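You operate a simulated robot arm through the tools that you are given. There is no shell and no other tool.

You are at the controls of a simulated robot arm. One attempt, no reset.

## Task
Hang the cable coil on the hook, unwind the reel fully, then run the heater at 1.
Fine: wait till it glows; nothing stays before the guard.

The check looks at the end state, three seconds after you hand in, the way a careful person would. Anything else that was tipped, shoved, dropped, spilled or broken makes it a failure.

## Robot
A 7-joint arm with a two-finger parallel gripper, fixed in place. Base frame: the origin is on the floor under the middle of its stand, x ahead of it, y to its left, z up; the work surface is at about z = 880. Readings come in mm, rad, newtons and seconds.
It reaches about 1247 mm from its shoulder. Its first joint turns from -2.304 to 2.304 rad. Payload 3.91 kg.
The TCP is the grasp point between the finger pads, 30 mm short of the fingertips. In the tool frame z runs along the fingers and y along their closing line. The gripper opens to 110 mm. The fingers are 20 mm wide and 10 mm thick; the gripper's body (48 by 112 mm) begins 55 mm behind the TCP.
Orientation is that of the tool frame in the base frame, as [roll, pitch, yaw] about the fixed x, y, z axes, in that order (R = Rz(yaw) Ry(pitch) Rx(roll)). With the fingers straight down and closing along the base's y, the tool's x points along the base's -x, its y along +y and its z along -z.

## Interface
- The arm moves only by the tool apply_moves. Its argument "commands" is a list of rows, each an object (a shift or turn left out is 0, a gripper value left out holds the last) with "offset": the shift along the tool's x, y, z in cm, a list of three; "rot": the turn, a rotation vector about the tool's x, y, z in rad, a list of three. In form: [{"offset": [x, y, z], "rot": [rx, ry, rz]}, ...]. A call has 1 to 20 rows; each row shifts and turns the commanded pose from where the row before left it, along the tool's axes as they then stand. "jaw" is the opening, from 0 (shut) to 1 (fully open), set as the call begins (left out, the last holds). A row lasts 0.2 s, in which the tool goes at most 50 mm and 0.15 rad; a call with a longer step from one row to the next is refused whole, and so is a gripper value outside its range. Where a pose cannot be reached the arm comes as near as it can. A force on the tool above 50 N (or 10 N above the force at the start of the call, whichever is more), or a blocked arm, ends the call early, and 0.2 s more pass. Each finger travels about 108 mm/s and halts on what it meets, pressing with about 32 N; the grip force reading is that of the motor and also rises with nothing between the fingers. The clock runs only during rows and for 0.2 s after the last one: add rows that do not move to give the fingers time. The reply holds the time, the measured pose of the TCP, the force on the tool along the base axes, the opening and the grip force, in the units named above and with some noise, with the torque about the TCP (base axes, N m) and any sound that the robot's microphone picked up.
- Cameras (640 x 400 px; columns grow to the right, rows downward): "scene" is fixed at [217.4, 645.3, 1703.8]; the picture's right is [-0.45, -0.89, 0.00], its down [-0.65, 0.33, -0.69] and it looks along [0.61, -0.31, -0.73] (base axes); focal length 232 px, centre (320, 200). "wrist" rides on the gripper at [72, 17, -103] in the tool frame; the picture's right is [-0.23, 0.97, 0.00], its down [-0.76, -0.18, -0.62] and it looks along [-0.61, -0.14, 0.78] (tool axes); focal length 222 px, centre (320, 200). There is no depth. A picture from a camera that has moved, and an enlarged one, comes with that camera's place and axes in the base frame and with its lens. The place of the scene camera against the robot may be out by one fixed shift of up to 18 mm in any direction.
- snapshot(camera): a new picture of that camera. It takes no simulated time.
- enlarge(camera, box): a new picture of the part [left, top, right, bottom] of that camera's present view, enlarged. It takes no simulated time.
- hand_in(): hands the job in; it is judged then, once.

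Places have to be worked out from the pictures, the camera data and where the tool is seen. Open the gripper and draw the arm clear of the work before you hand the job in, unless the task says otherwise.

The tools are called after ">>>" by a JSON object that holds its "op" and its "data". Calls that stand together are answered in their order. apply_moves: Moves the arm, as the interface text tells. Its arguments: {"type":"object","properties":{"commands":{"type":"array","items":{"type":"object","properties":{"offset":{"type":"array","items":{"type":"number"}},"rot":{"type":"array","items":{"type":"number"}}}}},"jaw":{"type":"number"}},"required":["commands"]} The other tools are called the same way: snapshot (camera) takes a picture; enlarge (camera, box) takes an enlarged picture of a part of a camera's view; hand_in () hands the job in.

At the start:

```text
time_s: 0.0
tool_pos: [602.2, 239.3, 1445.0]
ee_rot: [-3.141, 0.0, -3.141]
force: [0.3, 0.6, -0.5]
ft_torque: [0.02, 0.0, 0.04]
opening: 110.2
grip_force: 0.0
```

scene: 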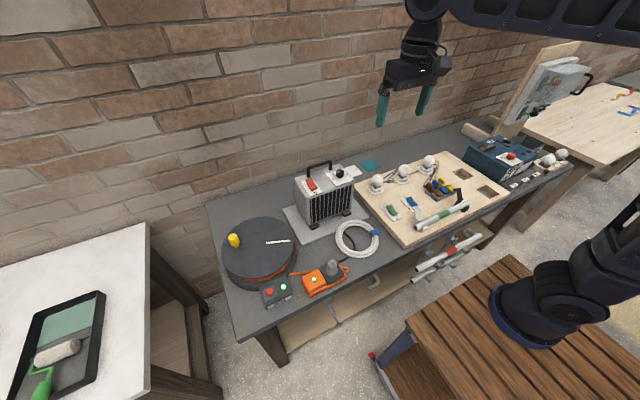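
wrist: 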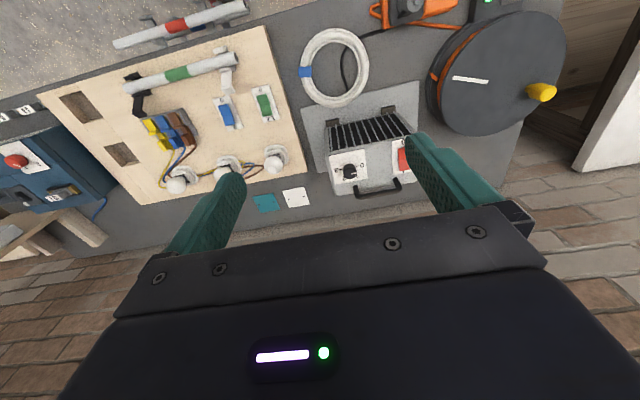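

I'll begin by studying the bench in enlarged views from both cameras before moving anything.

>>> {"op": "enlarge", "data": {"camera": "scene", "box": [200, 140, 400, 320]}}

>>> {"op": "enlarge", "data": {"camera": "scene", "box": [340, 110, 600, 290]}}

>>> {"op": "enlarge", "data": {"camera": "wrist", "box": [280, 0, 600, 220]}}

>>> {"op": "enlarge", "data": {"camera": "wrist", "box": [0, 0, 300, 220]}}

```text
2.22 times, centred on (300, 230) of scene
camera zoom: at [217.4, 645.3, 1703.8], right [-0.45, -0.89, 0.0], down [-0.65, 0.33, -0.69], along [0.61, -0.31, -0.73], focal length 516 px, centre (364, 133)
```

zoom: 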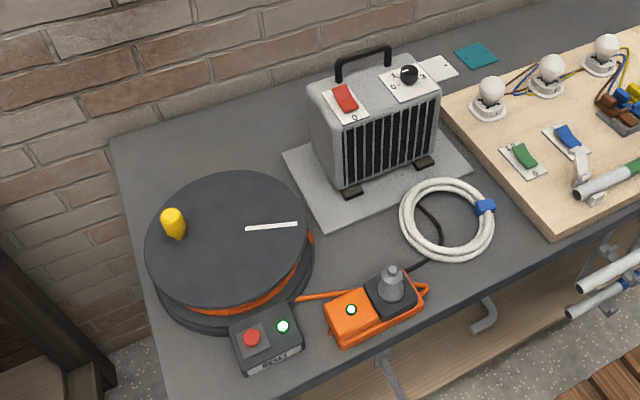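

```text
2.22 times, centred on (470, 200) of scene
camera zoom: at [217.4, 645.3, 1703.8], right [-0.45, -0.89, 0.0], down [-0.65, 0.33, -0.69], along [0.61, -0.31, -0.73], focal length 516 px, centre (-13, 200)
```

zoom: 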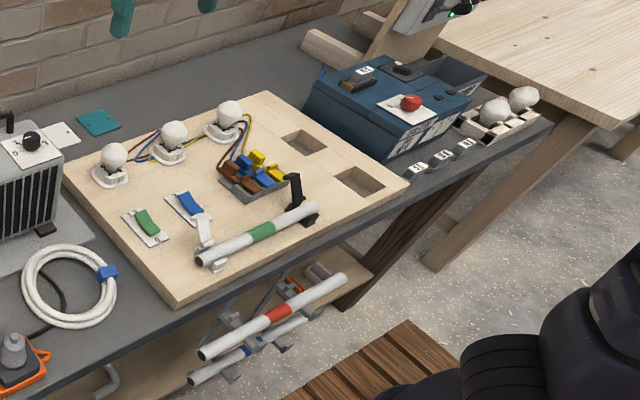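

```text
1.82 times, centred on (440, 110) of wrist
camera zoom: at [530.4, 255.7, 1547.5], right [0.23, 0.97, 0.0], down [0.76, -0.18, 0.62], along [0.61, -0.14, -0.78], focal length 404 px, centre (102, 364)
```

zoom: 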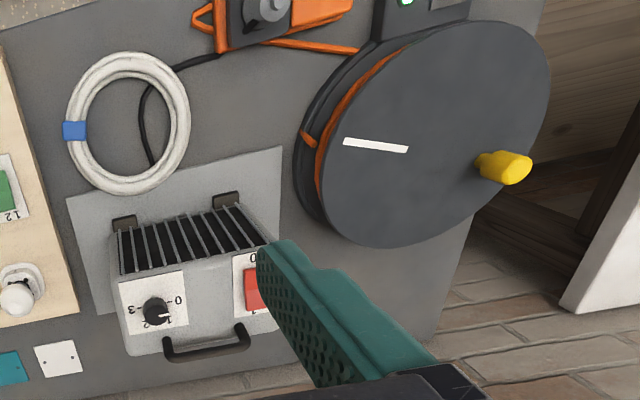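

```text
1.82 times, centred on (150, 110) of wrist
camera zoom: at [530.4, 255.7, 1547.5], right [0.23, 0.97, 0.0], down [0.76, -0.18, 0.62], along [0.61, -0.14, -0.78], focal length 404 px, centre (629, 364)
```

zoom: 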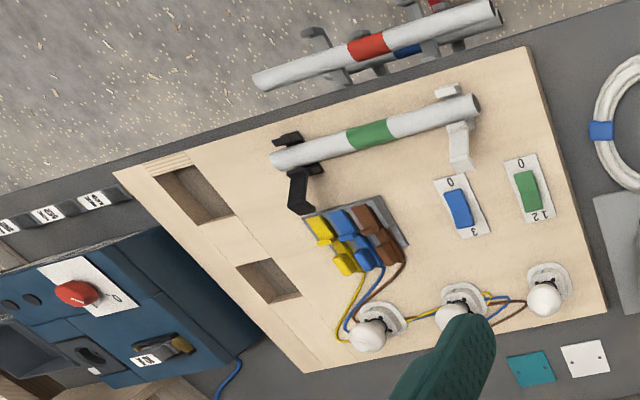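

The coil lies flat around (629, 268), in front of the heater grille. A J-shaped hook seems to hang off the bench's front edge near x≈490, y≈270. I'm drawing the gripper back and down so the wrist camera can see the front edge and hook.

>>> {"op": "apply_moves", "data": {"commands": [{"offset": [3.1, 0.4, 2.0]}, {"offset": [3.1, 0.4, 2.0]}, {"offset": [3.1, 0.4, 2.0]}, {"offset": [3.1, 0.4, 2.0]}, {"offset": [3.1, 0.4, 2.0]}, {"offset": [3.1, 0.4, 2.0]}, {"offset": [3.1, 0.4, 2.0]}, {"offset": [3.1, 0.4, 2.0]}]}}

>>> {"op": "snapshot", "data": {"camera": "wrist"}}

>>> {"op": "snapshot", "data": {"camera": "scene"}}

```text
time_s: 1.8
tool_pos: [353.6, 269.5, 1281.2]
ee_rot: [3.141, 0.0, 3.141]
force: [0.1, 0.1, -0.3]
ft_torque: [-0.01, 0.0, 0.02]
opening: 109.8
grip_force: 0.1
```

```text
taken
camera wrist: at [280.9, 286.2, 1385.2], right [0.23, 0.97, 0.0], down [0.76, -0.18, 0.62], along [0.61, -0.14, -0.78], focal length 222 px, centre (320, 200)
```

wrist: 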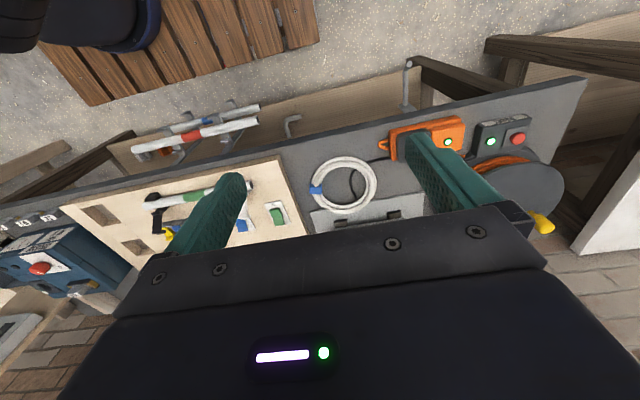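

```text
taken
```

scene: 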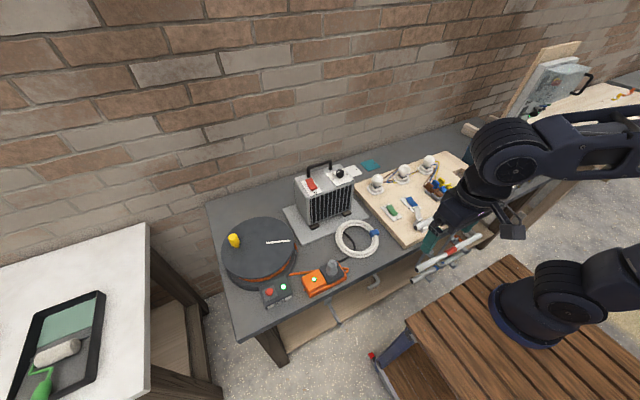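

>>> {"op": "enlarge", "data": {"camera": "wrist", "box": [260, 40, 480, 220]}}

>>> {"op": "enlarge", "data": {"camera": "wrist", "box": [260, 90, 350, 150]}}

>>> {"op": "enlarge", "data": {"camera": "scene", "box": [320, 230, 420, 310]}}

>>> {"op": "enlarge", "data": {"camera": "wrist", "box": [360, 40, 460, 120]}}

```text
2.22 times, centred on (370, 130) of wrist
camera zoom: at [280.9, 286.2, 1385.2], right [0.23, 0.97, 0.0], down [0.76, -0.18, 0.62], along [0.61, -0.14, -0.78], focal length 494 px, centre (209, 356)
```

zoom: 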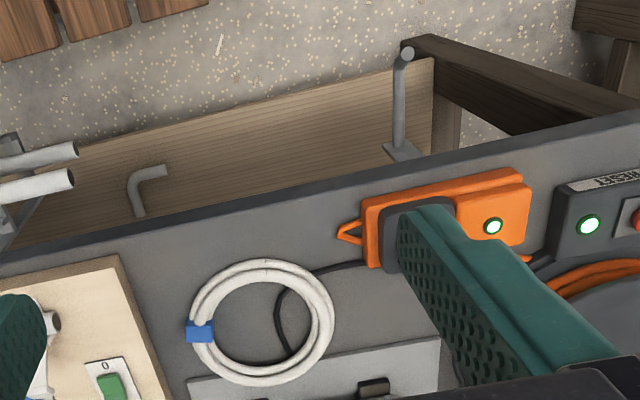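

```text
6.67 times, centred on (305, 120) of wrist
camera zoom: at [280.9, 286.2, 1385.2], right [0.23, 0.97, 0.0], down [0.76, -0.18, 0.62], along [0.61, -0.14, -0.78], focal length 1481 px, centre (420, 733)
```

zoom: 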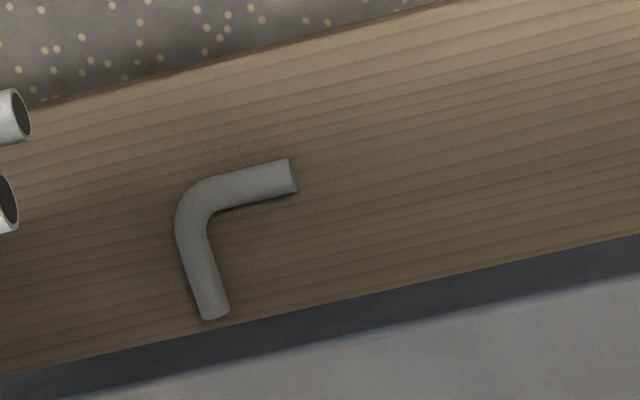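

```text
5.00 times, centred on (370, 270) of scene
camera zoom: at [217.4, 645.3, 1703.8], right [-0.45, -0.89, 0.0], down [-0.65, 0.33, -0.69], along [0.61, -0.31, -0.73], focal length 1160 px, centre (70, -150)
```

zoom: 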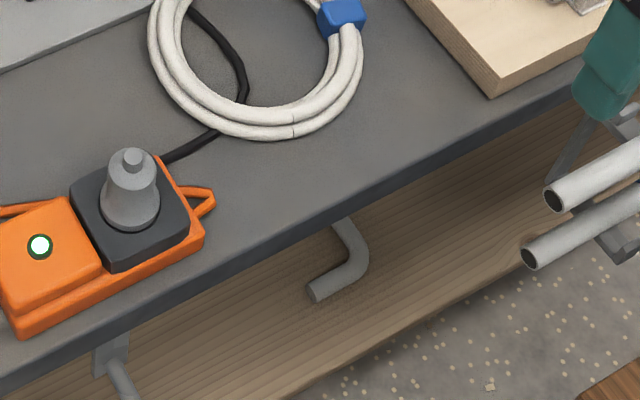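

```text
5.00 times, centred on (410, 80) of wrist
camera zoom: at [280.9, 286.2, 1385.2], right [0.23, 0.97, 0.0], down [0.76, -0.18, 0.62], along [0.61, -0.14, -0.78], focal length 1111 px, centre (-130, 800)
```

zoom: 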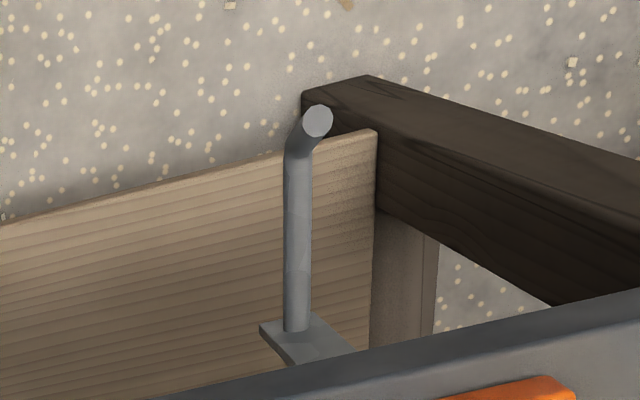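

Triangulating the two views, the L-shaped rod near y≈80 is really on the low shelf (z≈340), so it's just an elbow pipe. The real hook is a plate and rod with an upturned tip on the bench's front face, near (500→400, 466, ~790). I'm moving the camera over for a closer look.

>>> {"op": "apply_moves", "data": {"commands": [{"offset": [0.67, 2.25, 3.3]}, {"offset": [0.67, 2.25, 3.3]}, {"offset": [0.67, 2.25, 3.3]}, {"offset": [0.67, 2.25, 3.3]}, {"offset": [0.67, 2.25, 3.3]}, {"offset": [0.67, 2.25, 3.3]}, {"offset": [0.67, 2.25, 3.3]}, {"offset": [0.67, 2.25, 3.3]}]}}

>>> {"op": "snapshot", "data": {"camera": "wrist"}}

>>> {"op": "snapshot", "data": {"camera": "scene"}}

```text
time_s: 3.6
tool_pos: [302.4, 449.2, 1020.3]
ee_rot: [3.141, 0.002, 3.142]
force: [-0.1, -0.2, 0.9]
ft_torque: [0.03, 0.0, 0.0]
opening: 110.0
grip_force: 0.1
```

```text
taken
camera wrist: at [229.0, 465.9, 1122.9], right [0.23, 0.97, 0.0], down [0.76, -0.18, 0.62], along [0.61, -0.14, -0.78], focal length 222 px, centre (320, 200)
```

wrist: 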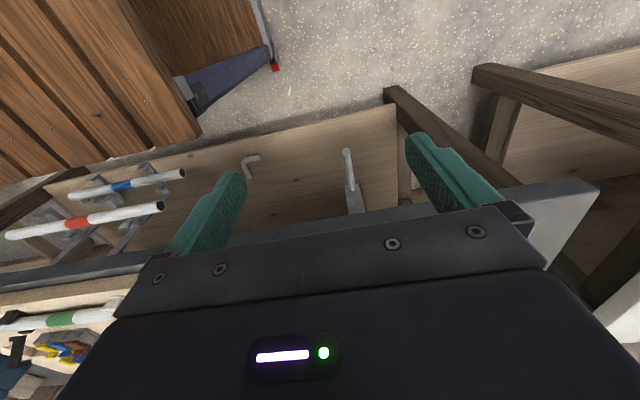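

```text
taken
```

scene: 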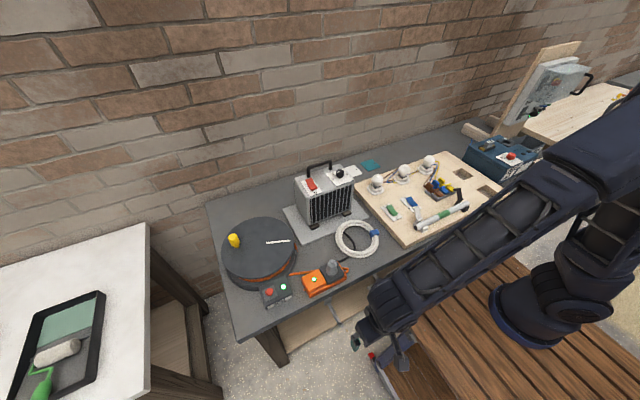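

>>> {"op": "enlarge", "data": {"camera": "wrist", "box": [310, 130, 390, 220]}}

>>> {"op": "enlarge", "data": {"camera": "wrist", "box": [200, 90, 440, 240]}}

```text
4.44 times, centred on (350, 175) of wrist
camera zoom: at [229.0, 465.9, 1122.9], right [0.23, 0.97, 0.0], down [0.76, -0.18, 0.62], along [0.61, -0.14, -0.78], focal length 987 px, centre (187, 311)
```

zoom: 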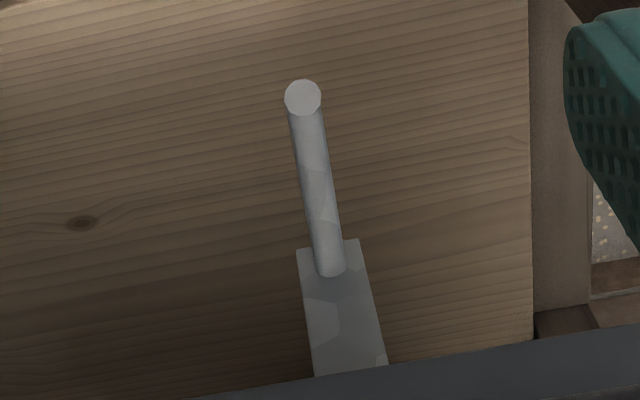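

```text
2.67 times, centred on (320, 165) of wrist
camera zoom: at [229.0, 465.9, 1122.9], right [0.23, 0.97, 0.0], down [0.76, -0.18, 0.62], along [0.61, -0.14, -0.78], focal length 592 px, centre (320, 293)
```

zoom: 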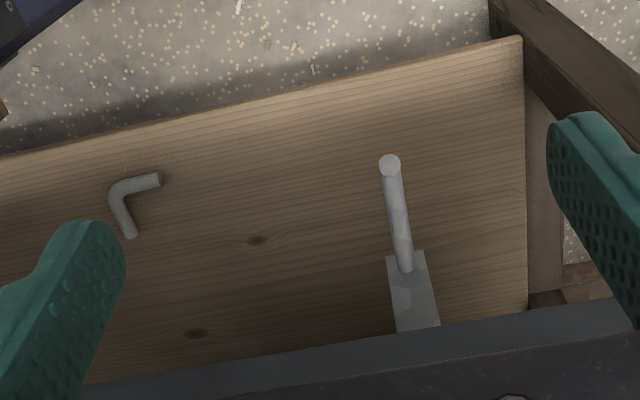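

The hook is now well located: a horizontal rod at z≈760 from x≈504 out to x≈420 at y≈471, with the tip rising to about (400, 471, 795). Hanging needs the gripper near horizontal, so I'm testing whether the arm reaches that attitude in free space before touching the coil.

>>> {"op": "apply_moves", "data": {"commands": [{"rot": [0, -0.14, 0]}, {"rot": [0, -0.14, 0]}, {"rot": [0, -0.14, 0]}, {"rot": [0, -0.14, 0]}, {"rot": [0, -0.14, 0]}, {"rot": [0, -0.14, 0]}, {"rot": [0, -0.14, 0]}]}}

>>> {"op": "snapshot", "data": {"camera": "scene"}}

>>> {"op": "snapshot", "data": {"camera": "wrist"}}

```text
time_s: 5.2
tool_pos: [302.2, 450.1, 1019.4]
ee_rot: [3.139, 0.982, 3.139]
force: [0.6, -0.2, 0.1]
ft_torque: [0.03, 0.02, 0.03]
opening: 109.9
grip_force: 0.1
```

```text
taken
```

scene: 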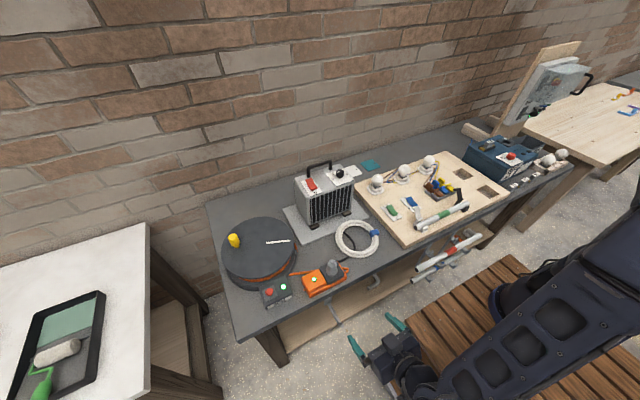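

```text
taken
camera wrist: at [175.4, 467.2, 1017.0], right [0.13, 0.97, 0.19], down [-0.09, -0.18, 0.98], along [0.99, -0.14, 0.07], focal length 222 px, centre (320, 200)
```

wrist: 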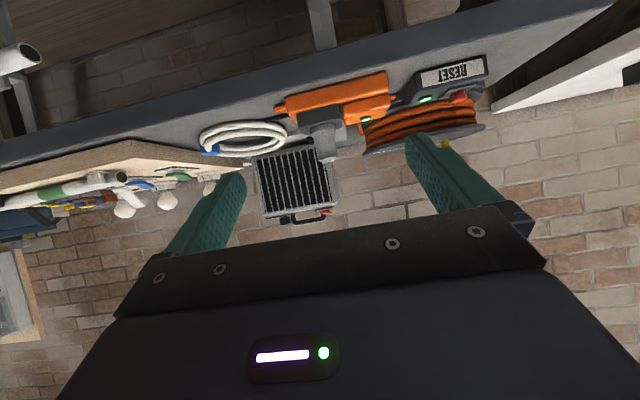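

The attitude is reachable so far, and this low view shows the reel and heater from the side. I'll enlarge those details.

>>> {"op": "enlarge", "data": {"camera": "wrist", "box": [340, 40, 500, 170]}}

>>> {"op": "enlarge", "data": {"camera": "wrist", "box": [180, 60, 360, 240]}}

>>> {"op": "enlarge", "data": {"camera": "scene", "box": [330, 230, 640, 400]}}

```text
3.08 times, centred on (420, 105) of wrist
camera zoom: at [175.4, 467.2, 1017.0], right [0.13, 0.97, 0.19], down [-0.09, -0.18, 0.98], along [0.99, -0.14, 0.07], focal length 684 px, centre (12, 492)
```

zoom: 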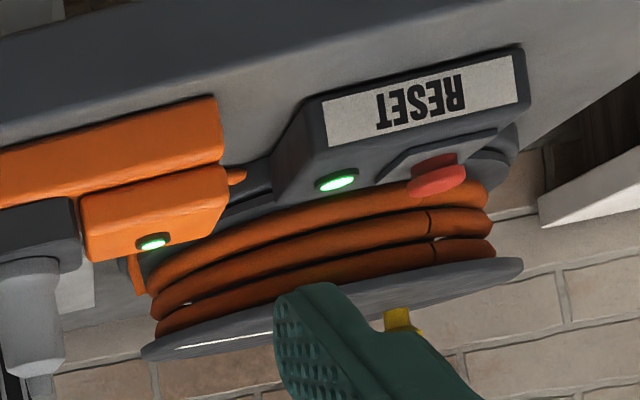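

```text
2.22 times, centred on (270, 150) of wrist
camera zoom: at [175.4, 467.2, 1017.0], right [0.13, 0.97, 0.19], down [-0.09, -0.18, 0.98], along [0.99, -0.14, 0.07], focal length 494 px, centre (431, 311)
```

zoom: 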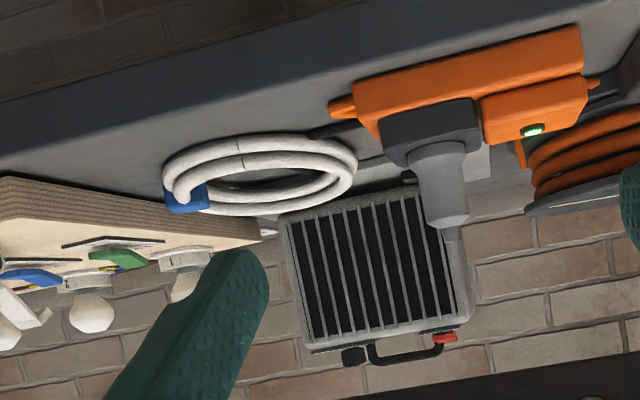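

```text
2.06 times, centred on (485, 315) of scene
camera zoom: at [217.4, 645.3, 1703.8], right [-0.45, -0.89, 0.0], down [-0.65, 0.33, -0.69], along [0.61, -0.31, -0.73], focal length 479 px, centre (-21, -37)
```

zoom: 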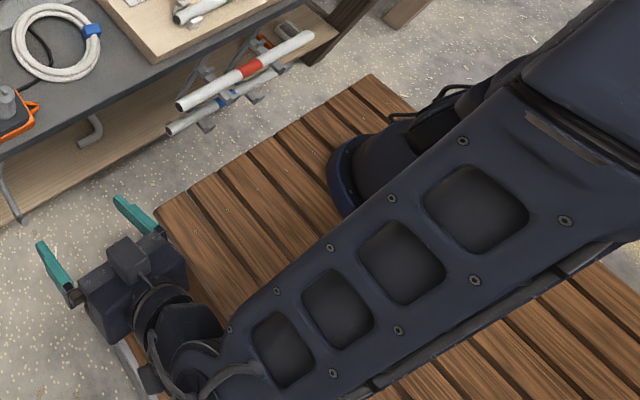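

The arm makes a 56° tilt easily. I'll test the real hanging attitude (tilt ≈1.4 rad) low beside the hook at y≈560, with the fingers well clear of it.

>>> {"op": "apply_moves", "data": {"commands": [{"offset": [0, 3.6, 0], "rot": [0, -0.14, 0]}, {"offset": [0, 3.6, 0], "rot": [0, -0.14, 0]}, {"offset": [0, 3.6, 0], "rot": [0, -0.14, 0]}, {"offset": [3.0, 0, 0.75]}, {"offset": [3.0, 0, 0.75]}, {"offset": [3.0, 0, 0.75]}, {"offset": [3.0, 0, 0.75]}]}}

>>> {"op": "enlarge", "data": {"camera": "scene", "box": [330, 230, 640, 400]}}

>>> {"op": "snapshot", "data": {"camera": "wrist"}}

```text
time_s: 6.8
tool_pos: [307.6, 557.8, 896.9]
ee_rot: [3.135, 1.401, 3.138]
force: [0.3, 0.3, -0.5]
ft_torque: [0.0, 0.02, 0.02]
opening: 109.8
grip_force: 0.1
```

```text
2.06 times, centred on (485, 315) of scene
camera zoom: at [217.4, 645.3, 1703.8], right [-0.45, -0.89, 0.0], down [-0.65, 0.33, -0.69], along [0.61, -0.31, -0.73], focal length 479 px, centre (-21, -37)
```

zoom: 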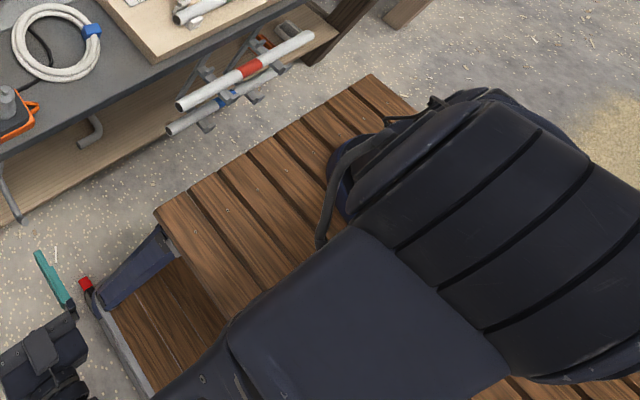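

```text
taken
camera wrist: at [194.1, 574.5, 843.6], right [0.04, 0.97, 0.22], down [-0.48, -0.18, 0.86], along [0.87, -0.14, 0.46], focal length 222 px, centre (320, 200)
```

wrist: 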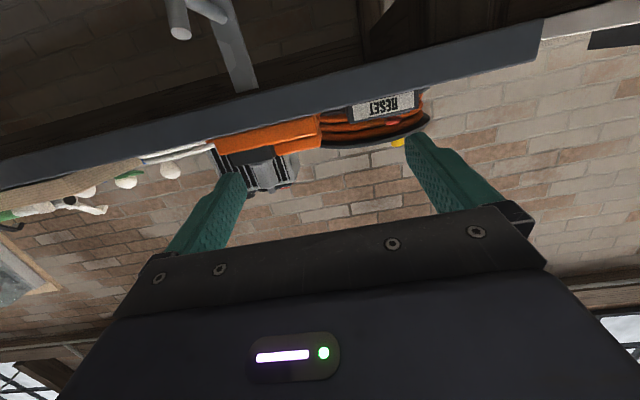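

No contact so far. I'll go down further to the hanging height to confirm reach there.

>>> {"op": "apply_moves", "data": {"commands": [{"offset": [2.5, 0, 0.6]}, {"offset": [2.5, 0, 0.6]}, {"offset": [2.5, 0, 0.6]}, {"offset": [2.5, 0, 0.6]}, {"offset": [2.5, 0, 0.6]}]}}

>>> {"op": "snapshot", "data": {"camera": "scene"}}

>>> {"op": "snapshot", "data": {"camera": "wrist"}}

```text
time_s: 8.0
tool_pos: [317.8, 556.0, 766.8]
ee_rot: [3.139, 1.4, 3.137]
force: [-0.6, -0.4, 0.3]
ft_torque: [0.02, -0.03, -0.03]
opening: 109.9
grip_force: 0.1
```

```text
taken
```

scene: 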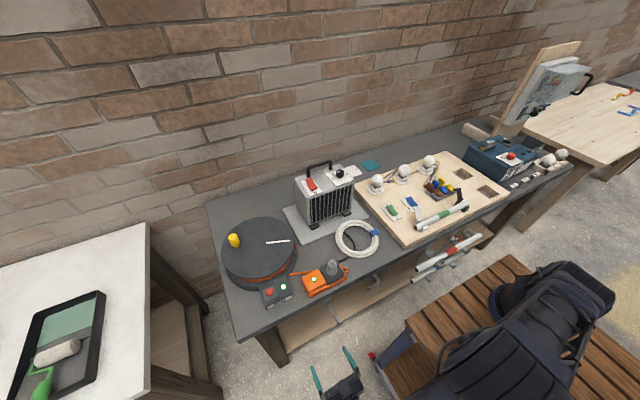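

```text
taken
camera wrist: at [203.9, 573.7, 713.0], right [0.04, 0.97, 0.22], down [-0.48, -0.18, 0.86], along [0.87, -0.14, 0.46], focal length 222 px, centre (320, 200)
```

wrist: 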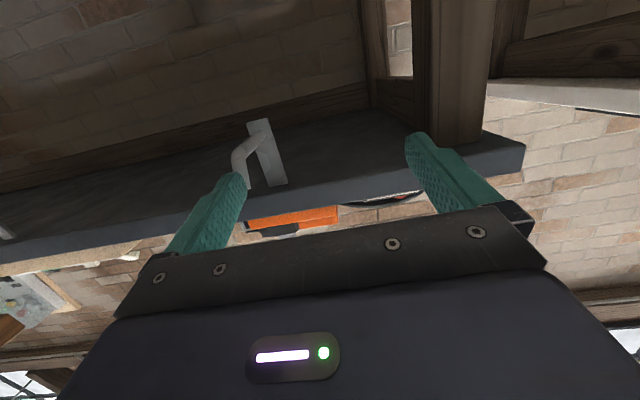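

>>> {"op": "enlarge", "data": {"camera": "wrist", "box": [200, 100, 340, 220]}}

>>> {"op": "enlarge", "data": {"camera": "scene", "box": [220, 280, 440, 400]}}

```text
3.33 times, centred on (270, 160) of wrist
camera zoom: at [203.9, 573.7, 713.0], right [0.04, 0.97, 0.22], down [-0.48, -0.18, 0.86], along [0.87, -0.14, 0.46], focal length 740 px, centre (487, 333)
```

zoom: 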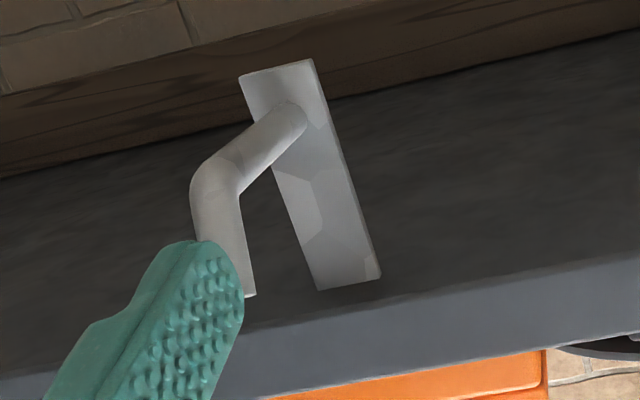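

```text
2.91 times, centred on (330, 340) of scene
camera zoom: at [217.4, 645.3, 1703.8], right [-0.45, -0.89, 0.0], down [-0.65, 0.33, -0.69], along [0.61, -0.31, -0.73], focal length 675 px, centre (291, -207)
```

zoom: 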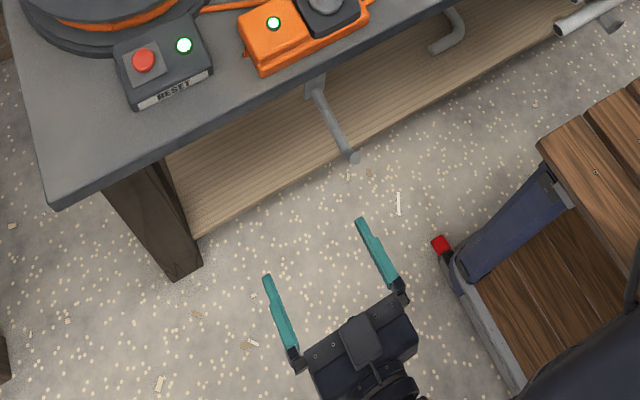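

The hanging pose is fully reachable, and the hook geometry is confirmed: plate at x≈500, rod at z≈758, upturned tip at (402, 471, 793). I'm backing out the way I came and returning to the pointing-down attitude.

>>> {"op": "apply_moves", "data": {"commands": [{"offset": [-4.08, 0, -1.0]}, {"offset": [-4.08, 0, -1.0]}, {"offset": [-4.08, 0, -1.0]}, {"offset": [-4.08, 0, -1.0]}, {"offset": [-4.08, 0, -1.0]}, {"offset": [-4.08, 0, -1.0]}, {"offset": [0, -3.6, 0], "rot": [0, 0.14, 0]}, {"offset": [0, -3.6, 0], "rot": [0, 0.14, 0]}, {"offset": [0, -3.6, 0], "rot": [0, 0.14, 0]}, {"rot": [0, 0.14, 0]}, {"rot": [0, 0.14, 0]}, {"rot": [0, 0.14, 0]}, {"rot": [0, 0.14, 0]}, {"rot": [0, 0.14, 0]}, {"rot": [0, 0.14, 0]}, {"rot": [0, 0.14, 0]}]}}

>>> {"op": "apply_moves", "data": {"commands": [{"offset": [-3.7, -1.41, -1.63]}, {"offset": [-3.7, -1.41, -1.63]}, {"offset": [-3.7, -1.41, -1.63]}, {"offset": [-3.7, -1.41, -1.63]}, {"offset": [-3.7, -1.41, -1.63]}, {"offset": [-3.7, -1.41, -1.63]}, {"offset": [-3.7, -1.41, -1.63]}, {"offset": [-3.7, -1.41, -1.63]}]}}

>>> {"op": "snapshot", "data": {"camera": "wrist"}}

>>> {"op": "enlarge", "data": {"camera": "wrist", "box": [200, 0, 480, 200]}}

```text
time_s: 11.4
tool_pos: [301.3, 449.7, 1019.5]
ee_rot: [3.14, 0.0, -3.14]
force: [-0.6, -0.1, 0.0]
ft_torque: [0.0, -0.05, 0.0]
opening: 110.0
grip_force: 0.0
```

```text
time_s: 13.2
tool_pos: [598.7, 339.3, 1152.6]
ee_rot: [3.141, 0.002, -3.139]
force: [-0.5, 0.1, 0.3]
ft_torque: [-0.07, -0.05, 0.06]
opening: 109.9
grip_force: 0.1
```

```text
taken
camera wrist: at [526.6, 357.0, 1255.8], right [0.23, 0.97, 0.0], down [0.76, -0.18, 0.62], along [0.61, -0.14, -0.78], focal length 222 px, centre (320, 200)
```

wrist: 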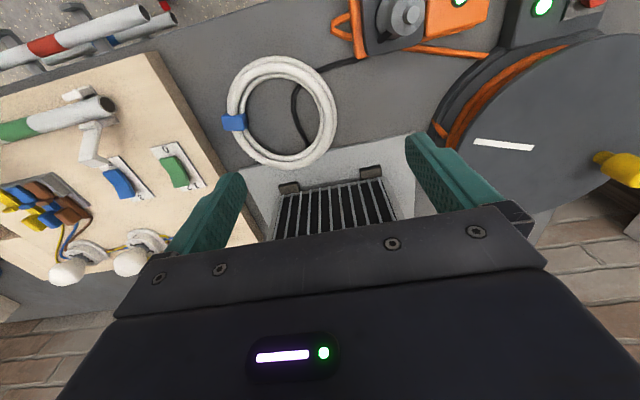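

```text
2.00 times, centred on (340, 100) of wrist
camera zoom: at [526.6, 357.0, 1255.8], right [0.23, 0.97, 0.0], down [0.76, -0.18, 0.62], along [0.61, -0.14, -0.78], focal length 444 px, centre (280, 400)
```

zoom: 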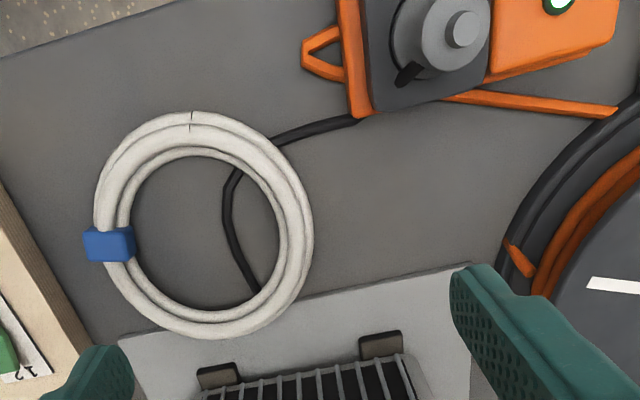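

From this view the coil centre is about (635, 273), with outer radius ≈84 and inner ≈61. The heater cord runs inside it near y≈292. I'll grip the +y side at (635, 345) with a half-open jaw, first descending to z≈960.

>>> {"op": "apply_moves", "data": {"commands": [{"offset": [-0.72, 0.12, 3.86]}, {"offset": [-0.72, 0.12, 3.86]}, {"offset": [-0.72, 0.12, 3.86]}, {"offset": [-0.72, 0.12, 3.86]}, {"offset": [-0.72, 0.12, 3.86]}], "jaw": 0.5}}

>>> {"op": "snapshot", "data": {"camera": "wrist"}}

>>> {"op": "enlarge", "data": {"camera": "scene", "box": [280, 190, 420, 300]}}

```text
time_s: 14.4
tool_pos: [629.4, 340.8, 958.0]
ee_rot: [-3.141, 0.002, -3.141]
force: [-0.6, 0.0, -1.0]
ft_torque: [-0.01, -0.01, 0.0]
opening: 55.1
grip_force: 0.0
```

```text
taken
camera wrist: at [556.4, 358.6, 1061.3], right [0.23, 0.97, 0.0], down [0.76, -0.18, 0.62], along [0.61, -0.14, -0.78], focal length 222 px, centre (320, 200)
```

wrist: 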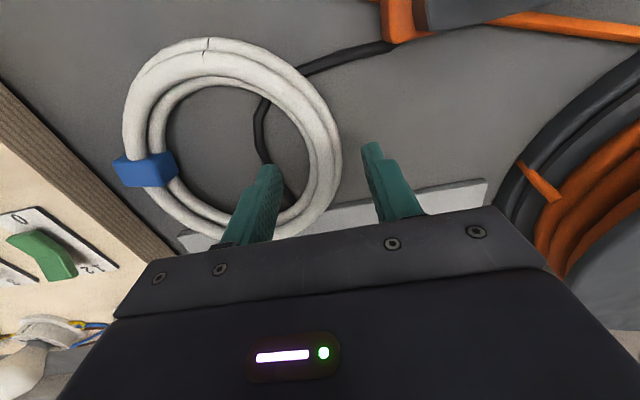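

```text
3.64 times, centred on (350, 245) of scene
camera zoom: at [217.4, 645.3, 1703.8], right [-0.45, -0.89, 0.0], down [-0.65, 0.33, -0.69], along [0.61, -0.31, -0.73], focal length 844 px, centre (211, 36)
```

zoom: 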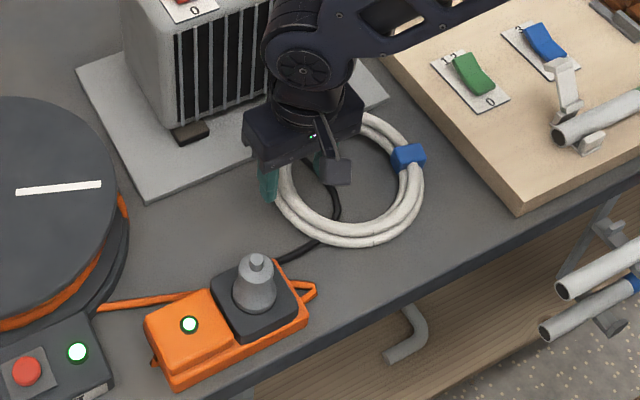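

The open fingers straddle the coil's +y side: the ring midline at y≈343 sits between them, and the cord is inside clear of the inner finger. I'm descending to z≈915 and closing.

>>> {"op": "apply_moves", "data": {"commands": [{"offset": [-0.1, 0, 1.4]}, {"offset": [-0.1, 0, 1.4]}, {"offset": [0, 0, 1.4]}, {}]}}

>>> {"op": "snapshot", "data": {"camera": "wrist"}}

```text
time_s: 15.4
tool_pos: [634.0, 343.4, 914.0]
ee_rot: [-3.141, 0.0, 3.14]
force: [-1.1, -0.4, 0.0]
ft_torque: [0.02, 0.03, -0.03]
opening: 54.8
grip_force: 0.1
```

```text
taken
camera wrist: at [561.7, 360.0, 1017.3], right [0.23, 0.97, 0.0], down [0.76, -0.18, 0.62], along [0.61, -0.14, -0.78], focal length 222 px, centre (320, 200)
```

wrist: 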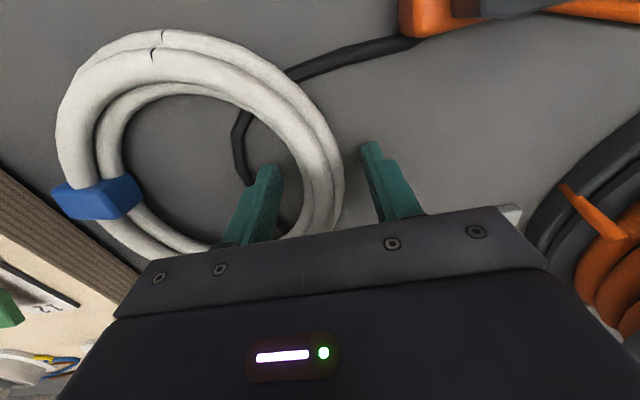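

The fingers straddle the coil with nothing touched and no force. I'm closing on it.

>>> {"op": "apply_moves", "data": {"commands": [{}, {}, {}, {}], "jaw": 0.0}}

>>> {"op": "snapshot", "data": {"camera": "wrist"}}

```text
time_s: 16.4
tool_pos: [635.1, 341.5, 914.3]
ee_rot: [-3.141, 0.0, 3.141]
force: [1.9, 0.2, 0.5]
ft_torque: [-0.12, -0.05, 0.36]
opening: 28.3
grip_force: 32.1
```

```text
taken
camera wrist: at [561.8, 359.9, 1017.5], right [0.23, 0.97, 0.0], down [0.76, -0.18, 0.62], along [0.61, -0.14, -0.78], focal length 222 px, centre (320, 200)
```

wrist: 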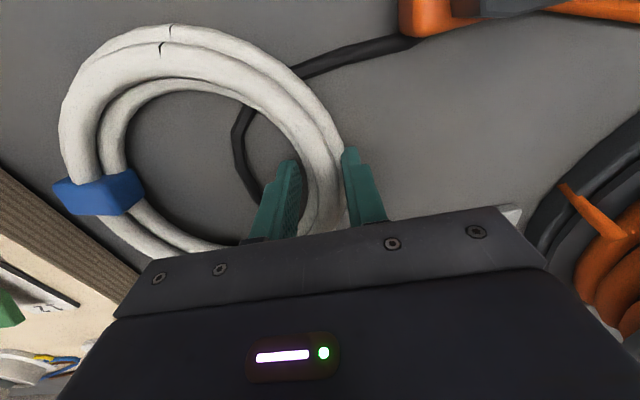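

The coil is gripped at 28 mm. I'm lifting it straight up slowly and then checking that the cord stays put.

>>> {"op": "apply_moves", "data": {"commands": [{"offset": [0, 0, -1.0]}, {"offset": [0, 0, -1.5]}, {"offset": [0, 0, -2.0]}, {"offset": [0, 0, -2.5]}, {"offset": [0, 0, -3.0]}, {"offset": [0, 0, -3.0]}, {"offset": [0, 0, -3.0]}, {"offset": [0, 0, -3.0]}]}}

>>> {"op": "snapshot", "data": {"camera": "wrist"}}

>>> {"op": "snapshot", "data": {"camera": "scene"}}

```text
time_s: 18.2
tool_pos: [636.3, 346.6, 1107.0]
ee_rot: [-3.141, -0.001, 3.14]
force: [0.4, 1.1, -3.2]
ft_torque: [0.24, -0.02, -0.01]
opening: 25.5
grip_force: 32.1
```

```text
taken
camera wrist: at [563.4, 363.5, 1210.0], right [0.23, 0.97, 0.0], down [0.76, -0.18, 0.62], along [0.61, -0.14, -0.78], focal length 222 px, centre (320, 200)
```

wrist: 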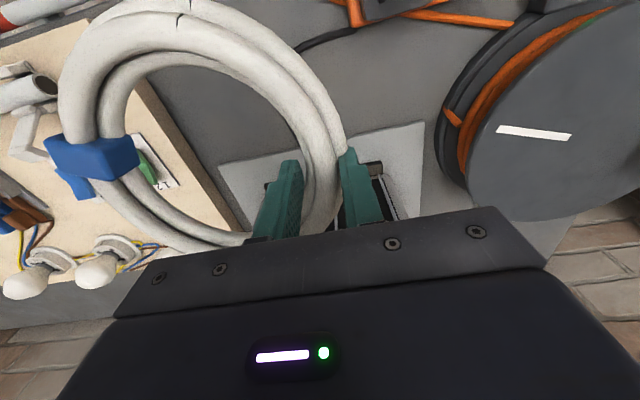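

```text
taken
```

scene: 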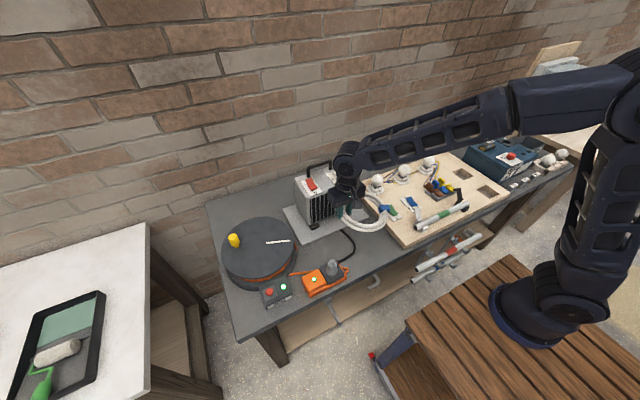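

The coil is up (about 3 N), the heater cord stayed on the bench, and nothing else has moved. I'm checking how the coil sits in the grip.

>>> {"op": "enlarge", "data": {"camera": "scene", "box": [270, 150, 430, 300]}}

>>> {"op": "enlarge", "data": {"camera": "wrist", "box": [40, 0, 400, 250]}}

```text
2.67 times, centred on (350, 225) of scene
camera zoom: at [217.4, 645.3, 1703.8], right [-0.45, -0.89, 0.0], down [-0.65, 0.33, -0.69], along [0.61, -0.31, -0.73], focal length 619 px, centre (240, 133)
```

zoom: 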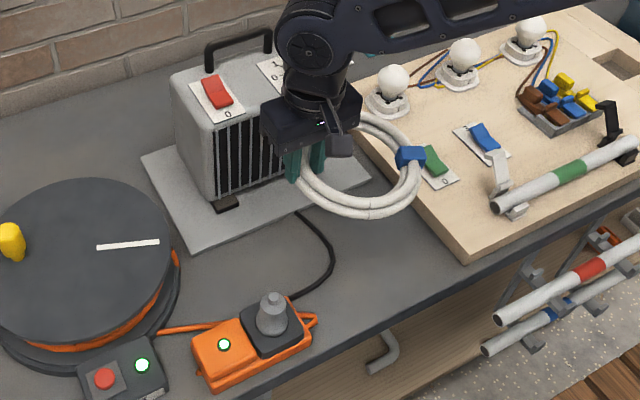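

```text
1.60 times, centred on (220, 125) of wrist
camera zoom: at [563.4, 363.5, 1210.0], right [0.23, 0.97, 0.0], down [0.76, -0.18, 0.62], along [0.61, -0.14, -0.78], focal length 355 px, centre (480, 320)
```

zoom: 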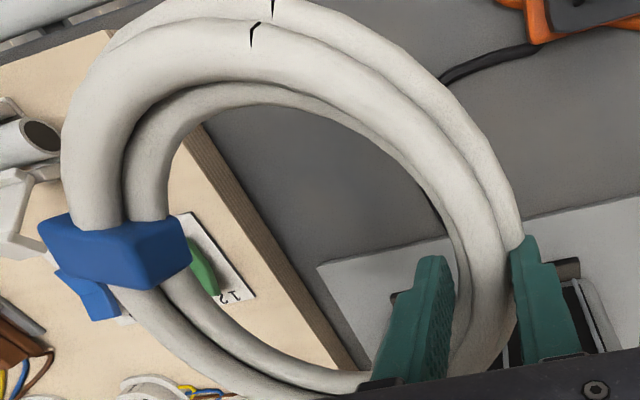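

The coil sits squarely in the grip, its centre about 72 mm to −y and roughly 20 mm beyond the TCP. I'm carrying it back over the front edge to (330, 543) at safe height.

>>> {"op": "apply_moves", "data": {"commands": [{"offset": [3.38, 2.2, 0]}, {"offset": [3.38, 2.2, 0]}, {"offset": [3.38, 2.2, 0]}, {"offset": [3.38, 2.2, 0]}, {"offset": [3.38, 2.2, 0]}, {"offset": [3.38, 2.2, 0]}, {"offset": [3.38, 2.2, 0]}, {"offset": [3.38, 2.2, 0]}, {"offset": [3.38, 2.2, 0]}]}}

>>> {"op": "apply_moves", "data": {"commands": [{"rot": [0, -0.125, 0]}, {"rot": [0, -0.125, 0]}, {"rot": [0, -0.125, 0]}, {"rot": [0, -0.125, 0]}, {"rot": [0, -0.125, 0]}, {"rot": [0, -0.125, 0]}, {"rot": [0, -0.125, 0]}, {"rot": [0, -0.125, 0]}, {"rot": [0, -0.125, 0]}, {"rot": [0, -0.125, 0]}, {"rot": [0, -0.125, 0]}, {"rot": [0, -0.125, 0]}, {}]}}

>>> {"op": "snapshot", "data": {"camera": "wrist"}}

>>> {"op": "snapshot", "data": {"camera": "scene"}}

```text
time_s: 20.2
tool_pos: [329.7, 543.4, 1105.9]
ee_rot: [-3.141, 0.0, -3.142]
force: [0.0, -0.4, -3.0]
ft_torque: [0.25, -0.03, 0.01]
opening: 25.5
grip_force: 32.3
```

```text
time_s: 23.0
tool_pos: [330.8, 541.6, 1105.9]
ee_rot: [-3.138, 1.501, -3.137]
force: [-0.8, -0.4, -3.0]
ft_torque: [0.24, 0.08, -0.01]
opening: 25.2
grip_force: 32.0
```

```text
taken
camera wrist: at [222.9, 558.1, 1040.1], right [0.02, 0.97, 0.23], down [-0.57, -0.18, 0.8], along [0.82, -0.14, 0.55], focal length 222 px, centre (320, 200)
```

wrist: 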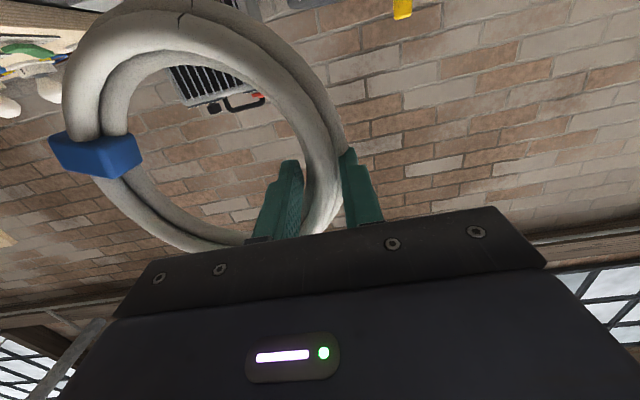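

```text
taken
```

scene: 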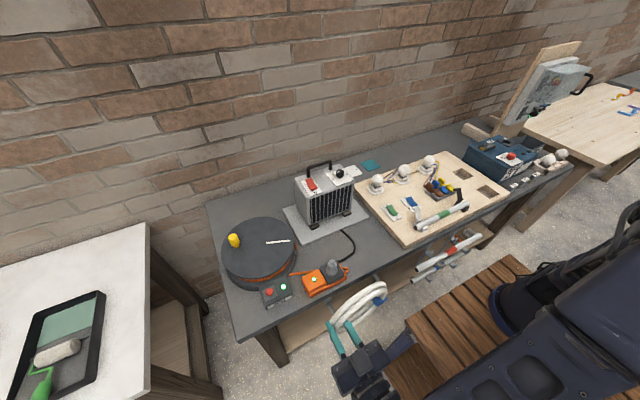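

The coil now stands vertical in the grip at tilt 1.5 rad and is holding firmly. I'm lowering it in front of the hook at x≈320, stopping partway to look.

>>> {"op": "apply_moves", "data": {"commands": [{"offset": [3.77, 0, 0.155]}, {"offset": [3.77, 0, 0.155]}, {"offset": [3.77, 0, 0.155]}, {"offset": [3.77, 0, 0.155]}, {"offset": [3.77, 0, 0.155]}, {"offset": [3.77, 0, 0.155]}, {}]}}

>>> {"op": "snapshot", "data": {"camera": "wrist"}}

>>> {"op": "enlarge", "data": {"camera": "scene", "box": [250, 260, 450, 400]}}

```text
time_s: 24.6
tool_pos: [323.8, 539.7, 879.4]
ee_rot: [3.138, 1.498, 3.141]
force: [-0.2, 0.5, -3.4]
ft_torque: [0.23, 0.07, 0.03]
opening: 25.6
grip_force: 31.5
```

```text
taken
camera wrist: at [215.1, 557.9, 814.0], right [0.02, 0.97, 0.23], down [-0.57, -0.18, 0.8], along [0.82, -0.14, 0.55], focal length 222 px, centre (320, 200)
```

wrist: 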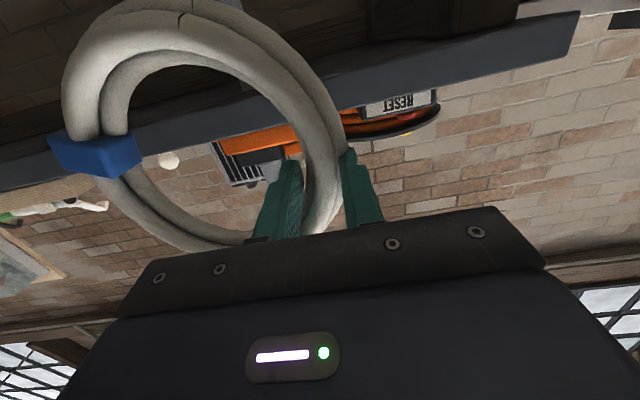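

```text
2.86 times, centred on (350, 330) of scene
camera zoom: at [217.4, 645.3, 1703.8], right [-0.45, -0.89, 0.0], down [-0.65, 0.33, -0.69], along [0.61, -0.31, -0.73], focal length 663 px, centre (234, -171)
```

zoom: 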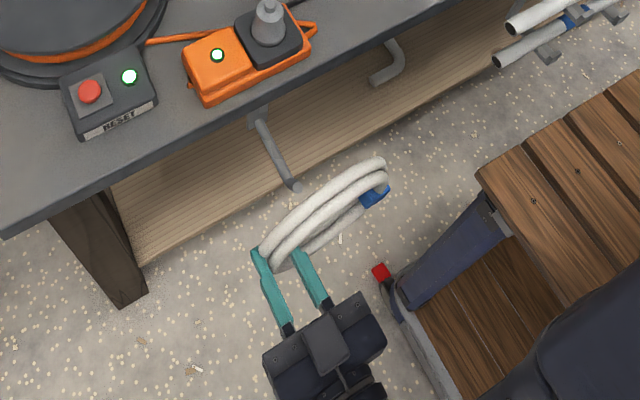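

The wrist view puts the ring centre about 70 mm to −y, 13 mm below and 33 mm beyond the TCP. I'm lowering another 100 mm so the hook tip lies within the ring's hole, still in front of it.

>>> {"op": "apply_moves", "data": {"commands": [{"offset": [2.5, 0, 0.15]}, {"offset": [2.5, 0, 0.15]}, {"offset": [2.5, 0, 0.15]}, {"offset": [2.5, 0, 0.15]}, {}]}}

>>> {"op": "snapshot", "data": {"camera": "wrist"}}

>>> {"op": "enlarge", "data": {"camera": "scene", "box": [250, 260, 450, 400]}}

```text
time_s: 25.8
tool_pos: [325.1, 542.0, 778.3]
ee_rot: [-3.14, 1.5, -3.14]
force: [-0.3, 0.5, -3.7]
ft_torque: [0.25, 0.08, 0.01]
opening: 25.3
grip_force: 31.8
```

```text
taken
camera wrist: at [216.2, 559.2, 713.2], right [0.02, 0.97, 0.23], down [-0.57, -0.18, 0.8], along [0.82, -0.14, 0.55], focal length 222 px, centre (320, 200)
```

wrist: 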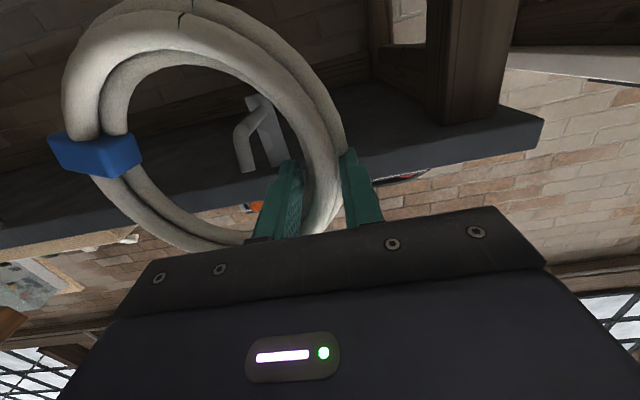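

```text
2.86 times, centred on (350, 330) of scene
camera zoom: at [217.4, 645.3, 1703.8], right [-0.45, -0.89, 0.0], down [-0.65, 0.33, -0.69], along [0.61, -0.31, -0.73], focal length 663 px, centre (234, -171)
```

zoom: 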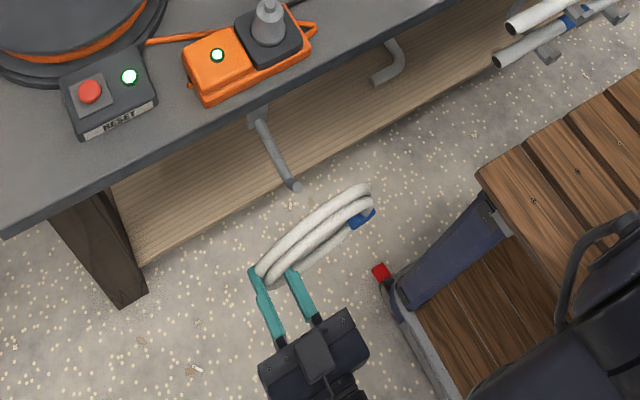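

The hook shows through the ring: its tip projects near the ring's centre line in y and about 29 mm above the ring centre, well within the hole. I'm moving +x slowly.

>>> {"op": "apply_moves", "data": {"commands": [{"offset": [-0.106, 0, 1.496]}, {"offset": [-0.106, 0, 1.496]}, {"offset": [-0.106, 0, 1.496]}, {"offset": [-0.106, 0, 1.496]}, {}]}}

>>> {"op": "snapshot", "data": {"camera": "wrist"}}

>>> {"op": "enlarge", "data": {"camera": "scene", "box": [250, 260, 450, 400]}}

```text
time_s: 27.0
tool_pos: [384.2, 543.3, 778.9]
ee_rot: [-3.141, 1.499, -3.138]
force: [0.2, -0.3, -3.6]
ft_torque: [0.23, 0.1, -0.01]
opening: 25.2
grip_force: 32.2
```

```text
taken
camera wrist: at [275.0, 560.0, 714.0], right [0.02, 0.97, 0.23], down [-0.57, -0.18, 0.8], along [0.82, -0.14, 0.55], focal length 222 px, centre (320, 200)
```

wrist: 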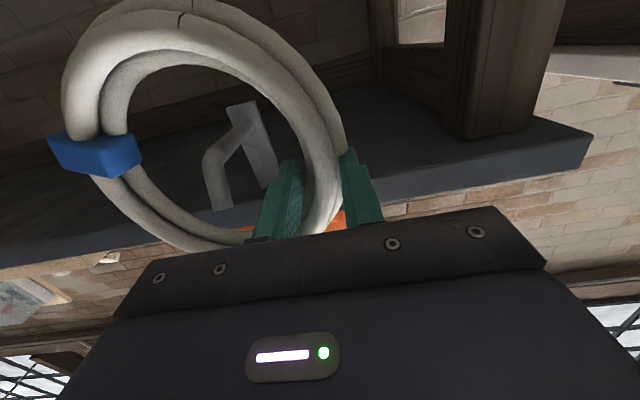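

```text
2.86 times, centred on (350, 330) of scene
camera zoom: at [217.4, 645.3, 1703.8], right [-0.45, -0.89, 0.0], down [-0.65, 0.33, -0.69], along [0.61, -0.31, -0.73], focal length 663 px, centre (234, -171)
```

zoom: 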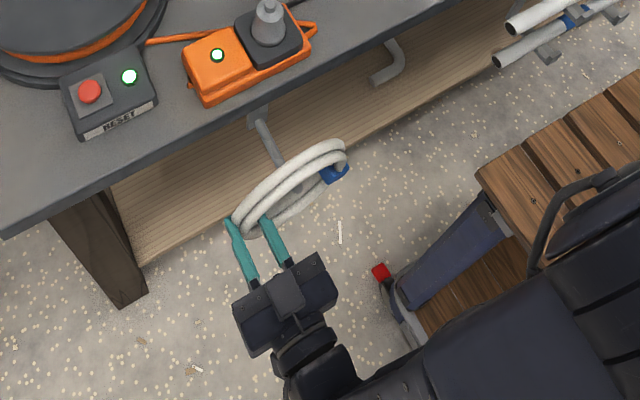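

The hook tip is now passing through the ring with no contact force. I'm continuing another 45 mm so the ring sits over the straight part of the rod.

>>> {"op": "apply_moves", "data": {"commands": [{"offset": [-0.106, 0, 1.496]}, {"offset": [-0.106, 0, 1.496]}, {"offset": [-0.106, 0, 1.496]}, {}]}}

>>> {"op": "snapshot", "data": {"camera": "wrist"}}

>>> {"op": "enlarge", "data": {"camera": "scene", "box": [250, 260, 450, 400]}}

```text
time_s: 28.0
tool_pos: [430.6, 542.0, 778.7]
ee_rot: [-3.14, 1.497, -3.141]
force: [-0.1, 0.2, -4.0]
ft_torque: [0.26, 0.06, 0.03]
opening: 25.3
grip_force: 31.9
```

```text
taken
camera wrist: at [322.1, 559.5, 713.7], right [0.02, 0.97, 0.23], down [-0.57, -0.18, 0.8], along [0.82, -0.14, 0.55], focal length 222 px, centre (320, 200)
```

wrist: 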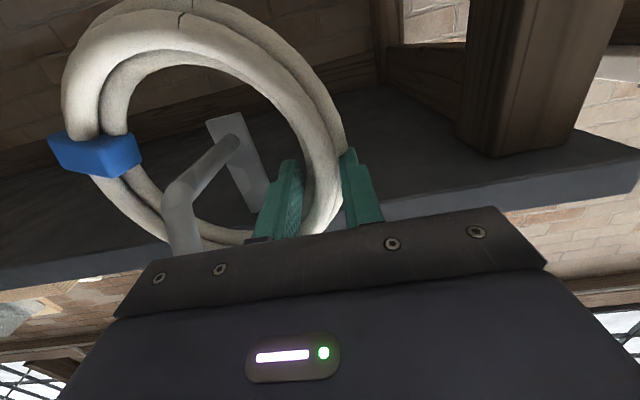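

```text
2.86 times, centred on (350, 330) of scene
camera zoom: at [217.4, 645.3, 1703.8], right [-0.45, -0.89, 0.0], down [-0.65, 0.33, -0.69], along [0.61, -0.31, -0.73], focal length 663 px, centre (234, -171)
```

zoom: 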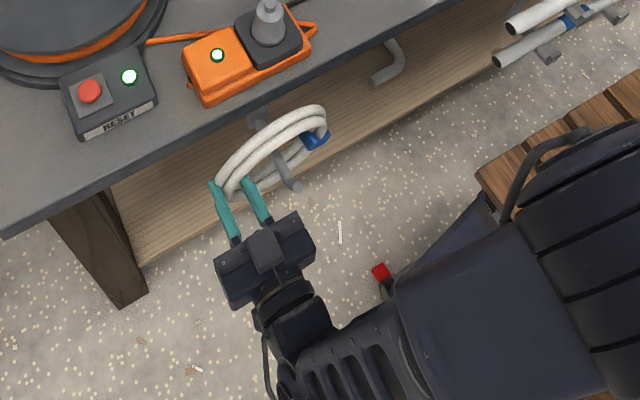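

The rod now runs through the ring with the upturned tip on my side of it. I'm lowering gently until the rod takes the coil's weight.

>>> {"op": "apply_moves", "data": {"commands": [{"offset": [1.0, 0, 0.07]}, {"offset": [1.0, 0, 0.07]}, {"offset": [1.0, 0, 0.07]}, {"offset": [1.0, 0, 0.07]}, {"offset": [0.5, 0, 0.035]}, {}]}}

>>> {"op": "snapshot", "data": {"camera": "wrist"}}

```text
time_s: 29.4
tool_pos: [428.1, 542.4, 732.6]
ee_rot: [3.141, 1.498, 3.141]
force: [-0.4, 0.5, -3.3]
ft_torque: [0.22, 0.1, 0.02]
opening: 25.3
grip_force: 32.1
```

```text
taken
camera wrist: at [319.8, 559.2, 667.8], right [0.02, 0.97, 0.23], down [-0.57, -0.18, 0.8], along [0.82, -0.14, 0.55], focal length 222 px, centre (320, 200)
```

wrist: 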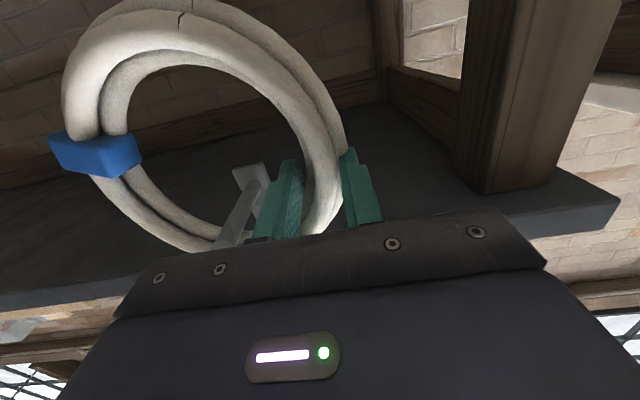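

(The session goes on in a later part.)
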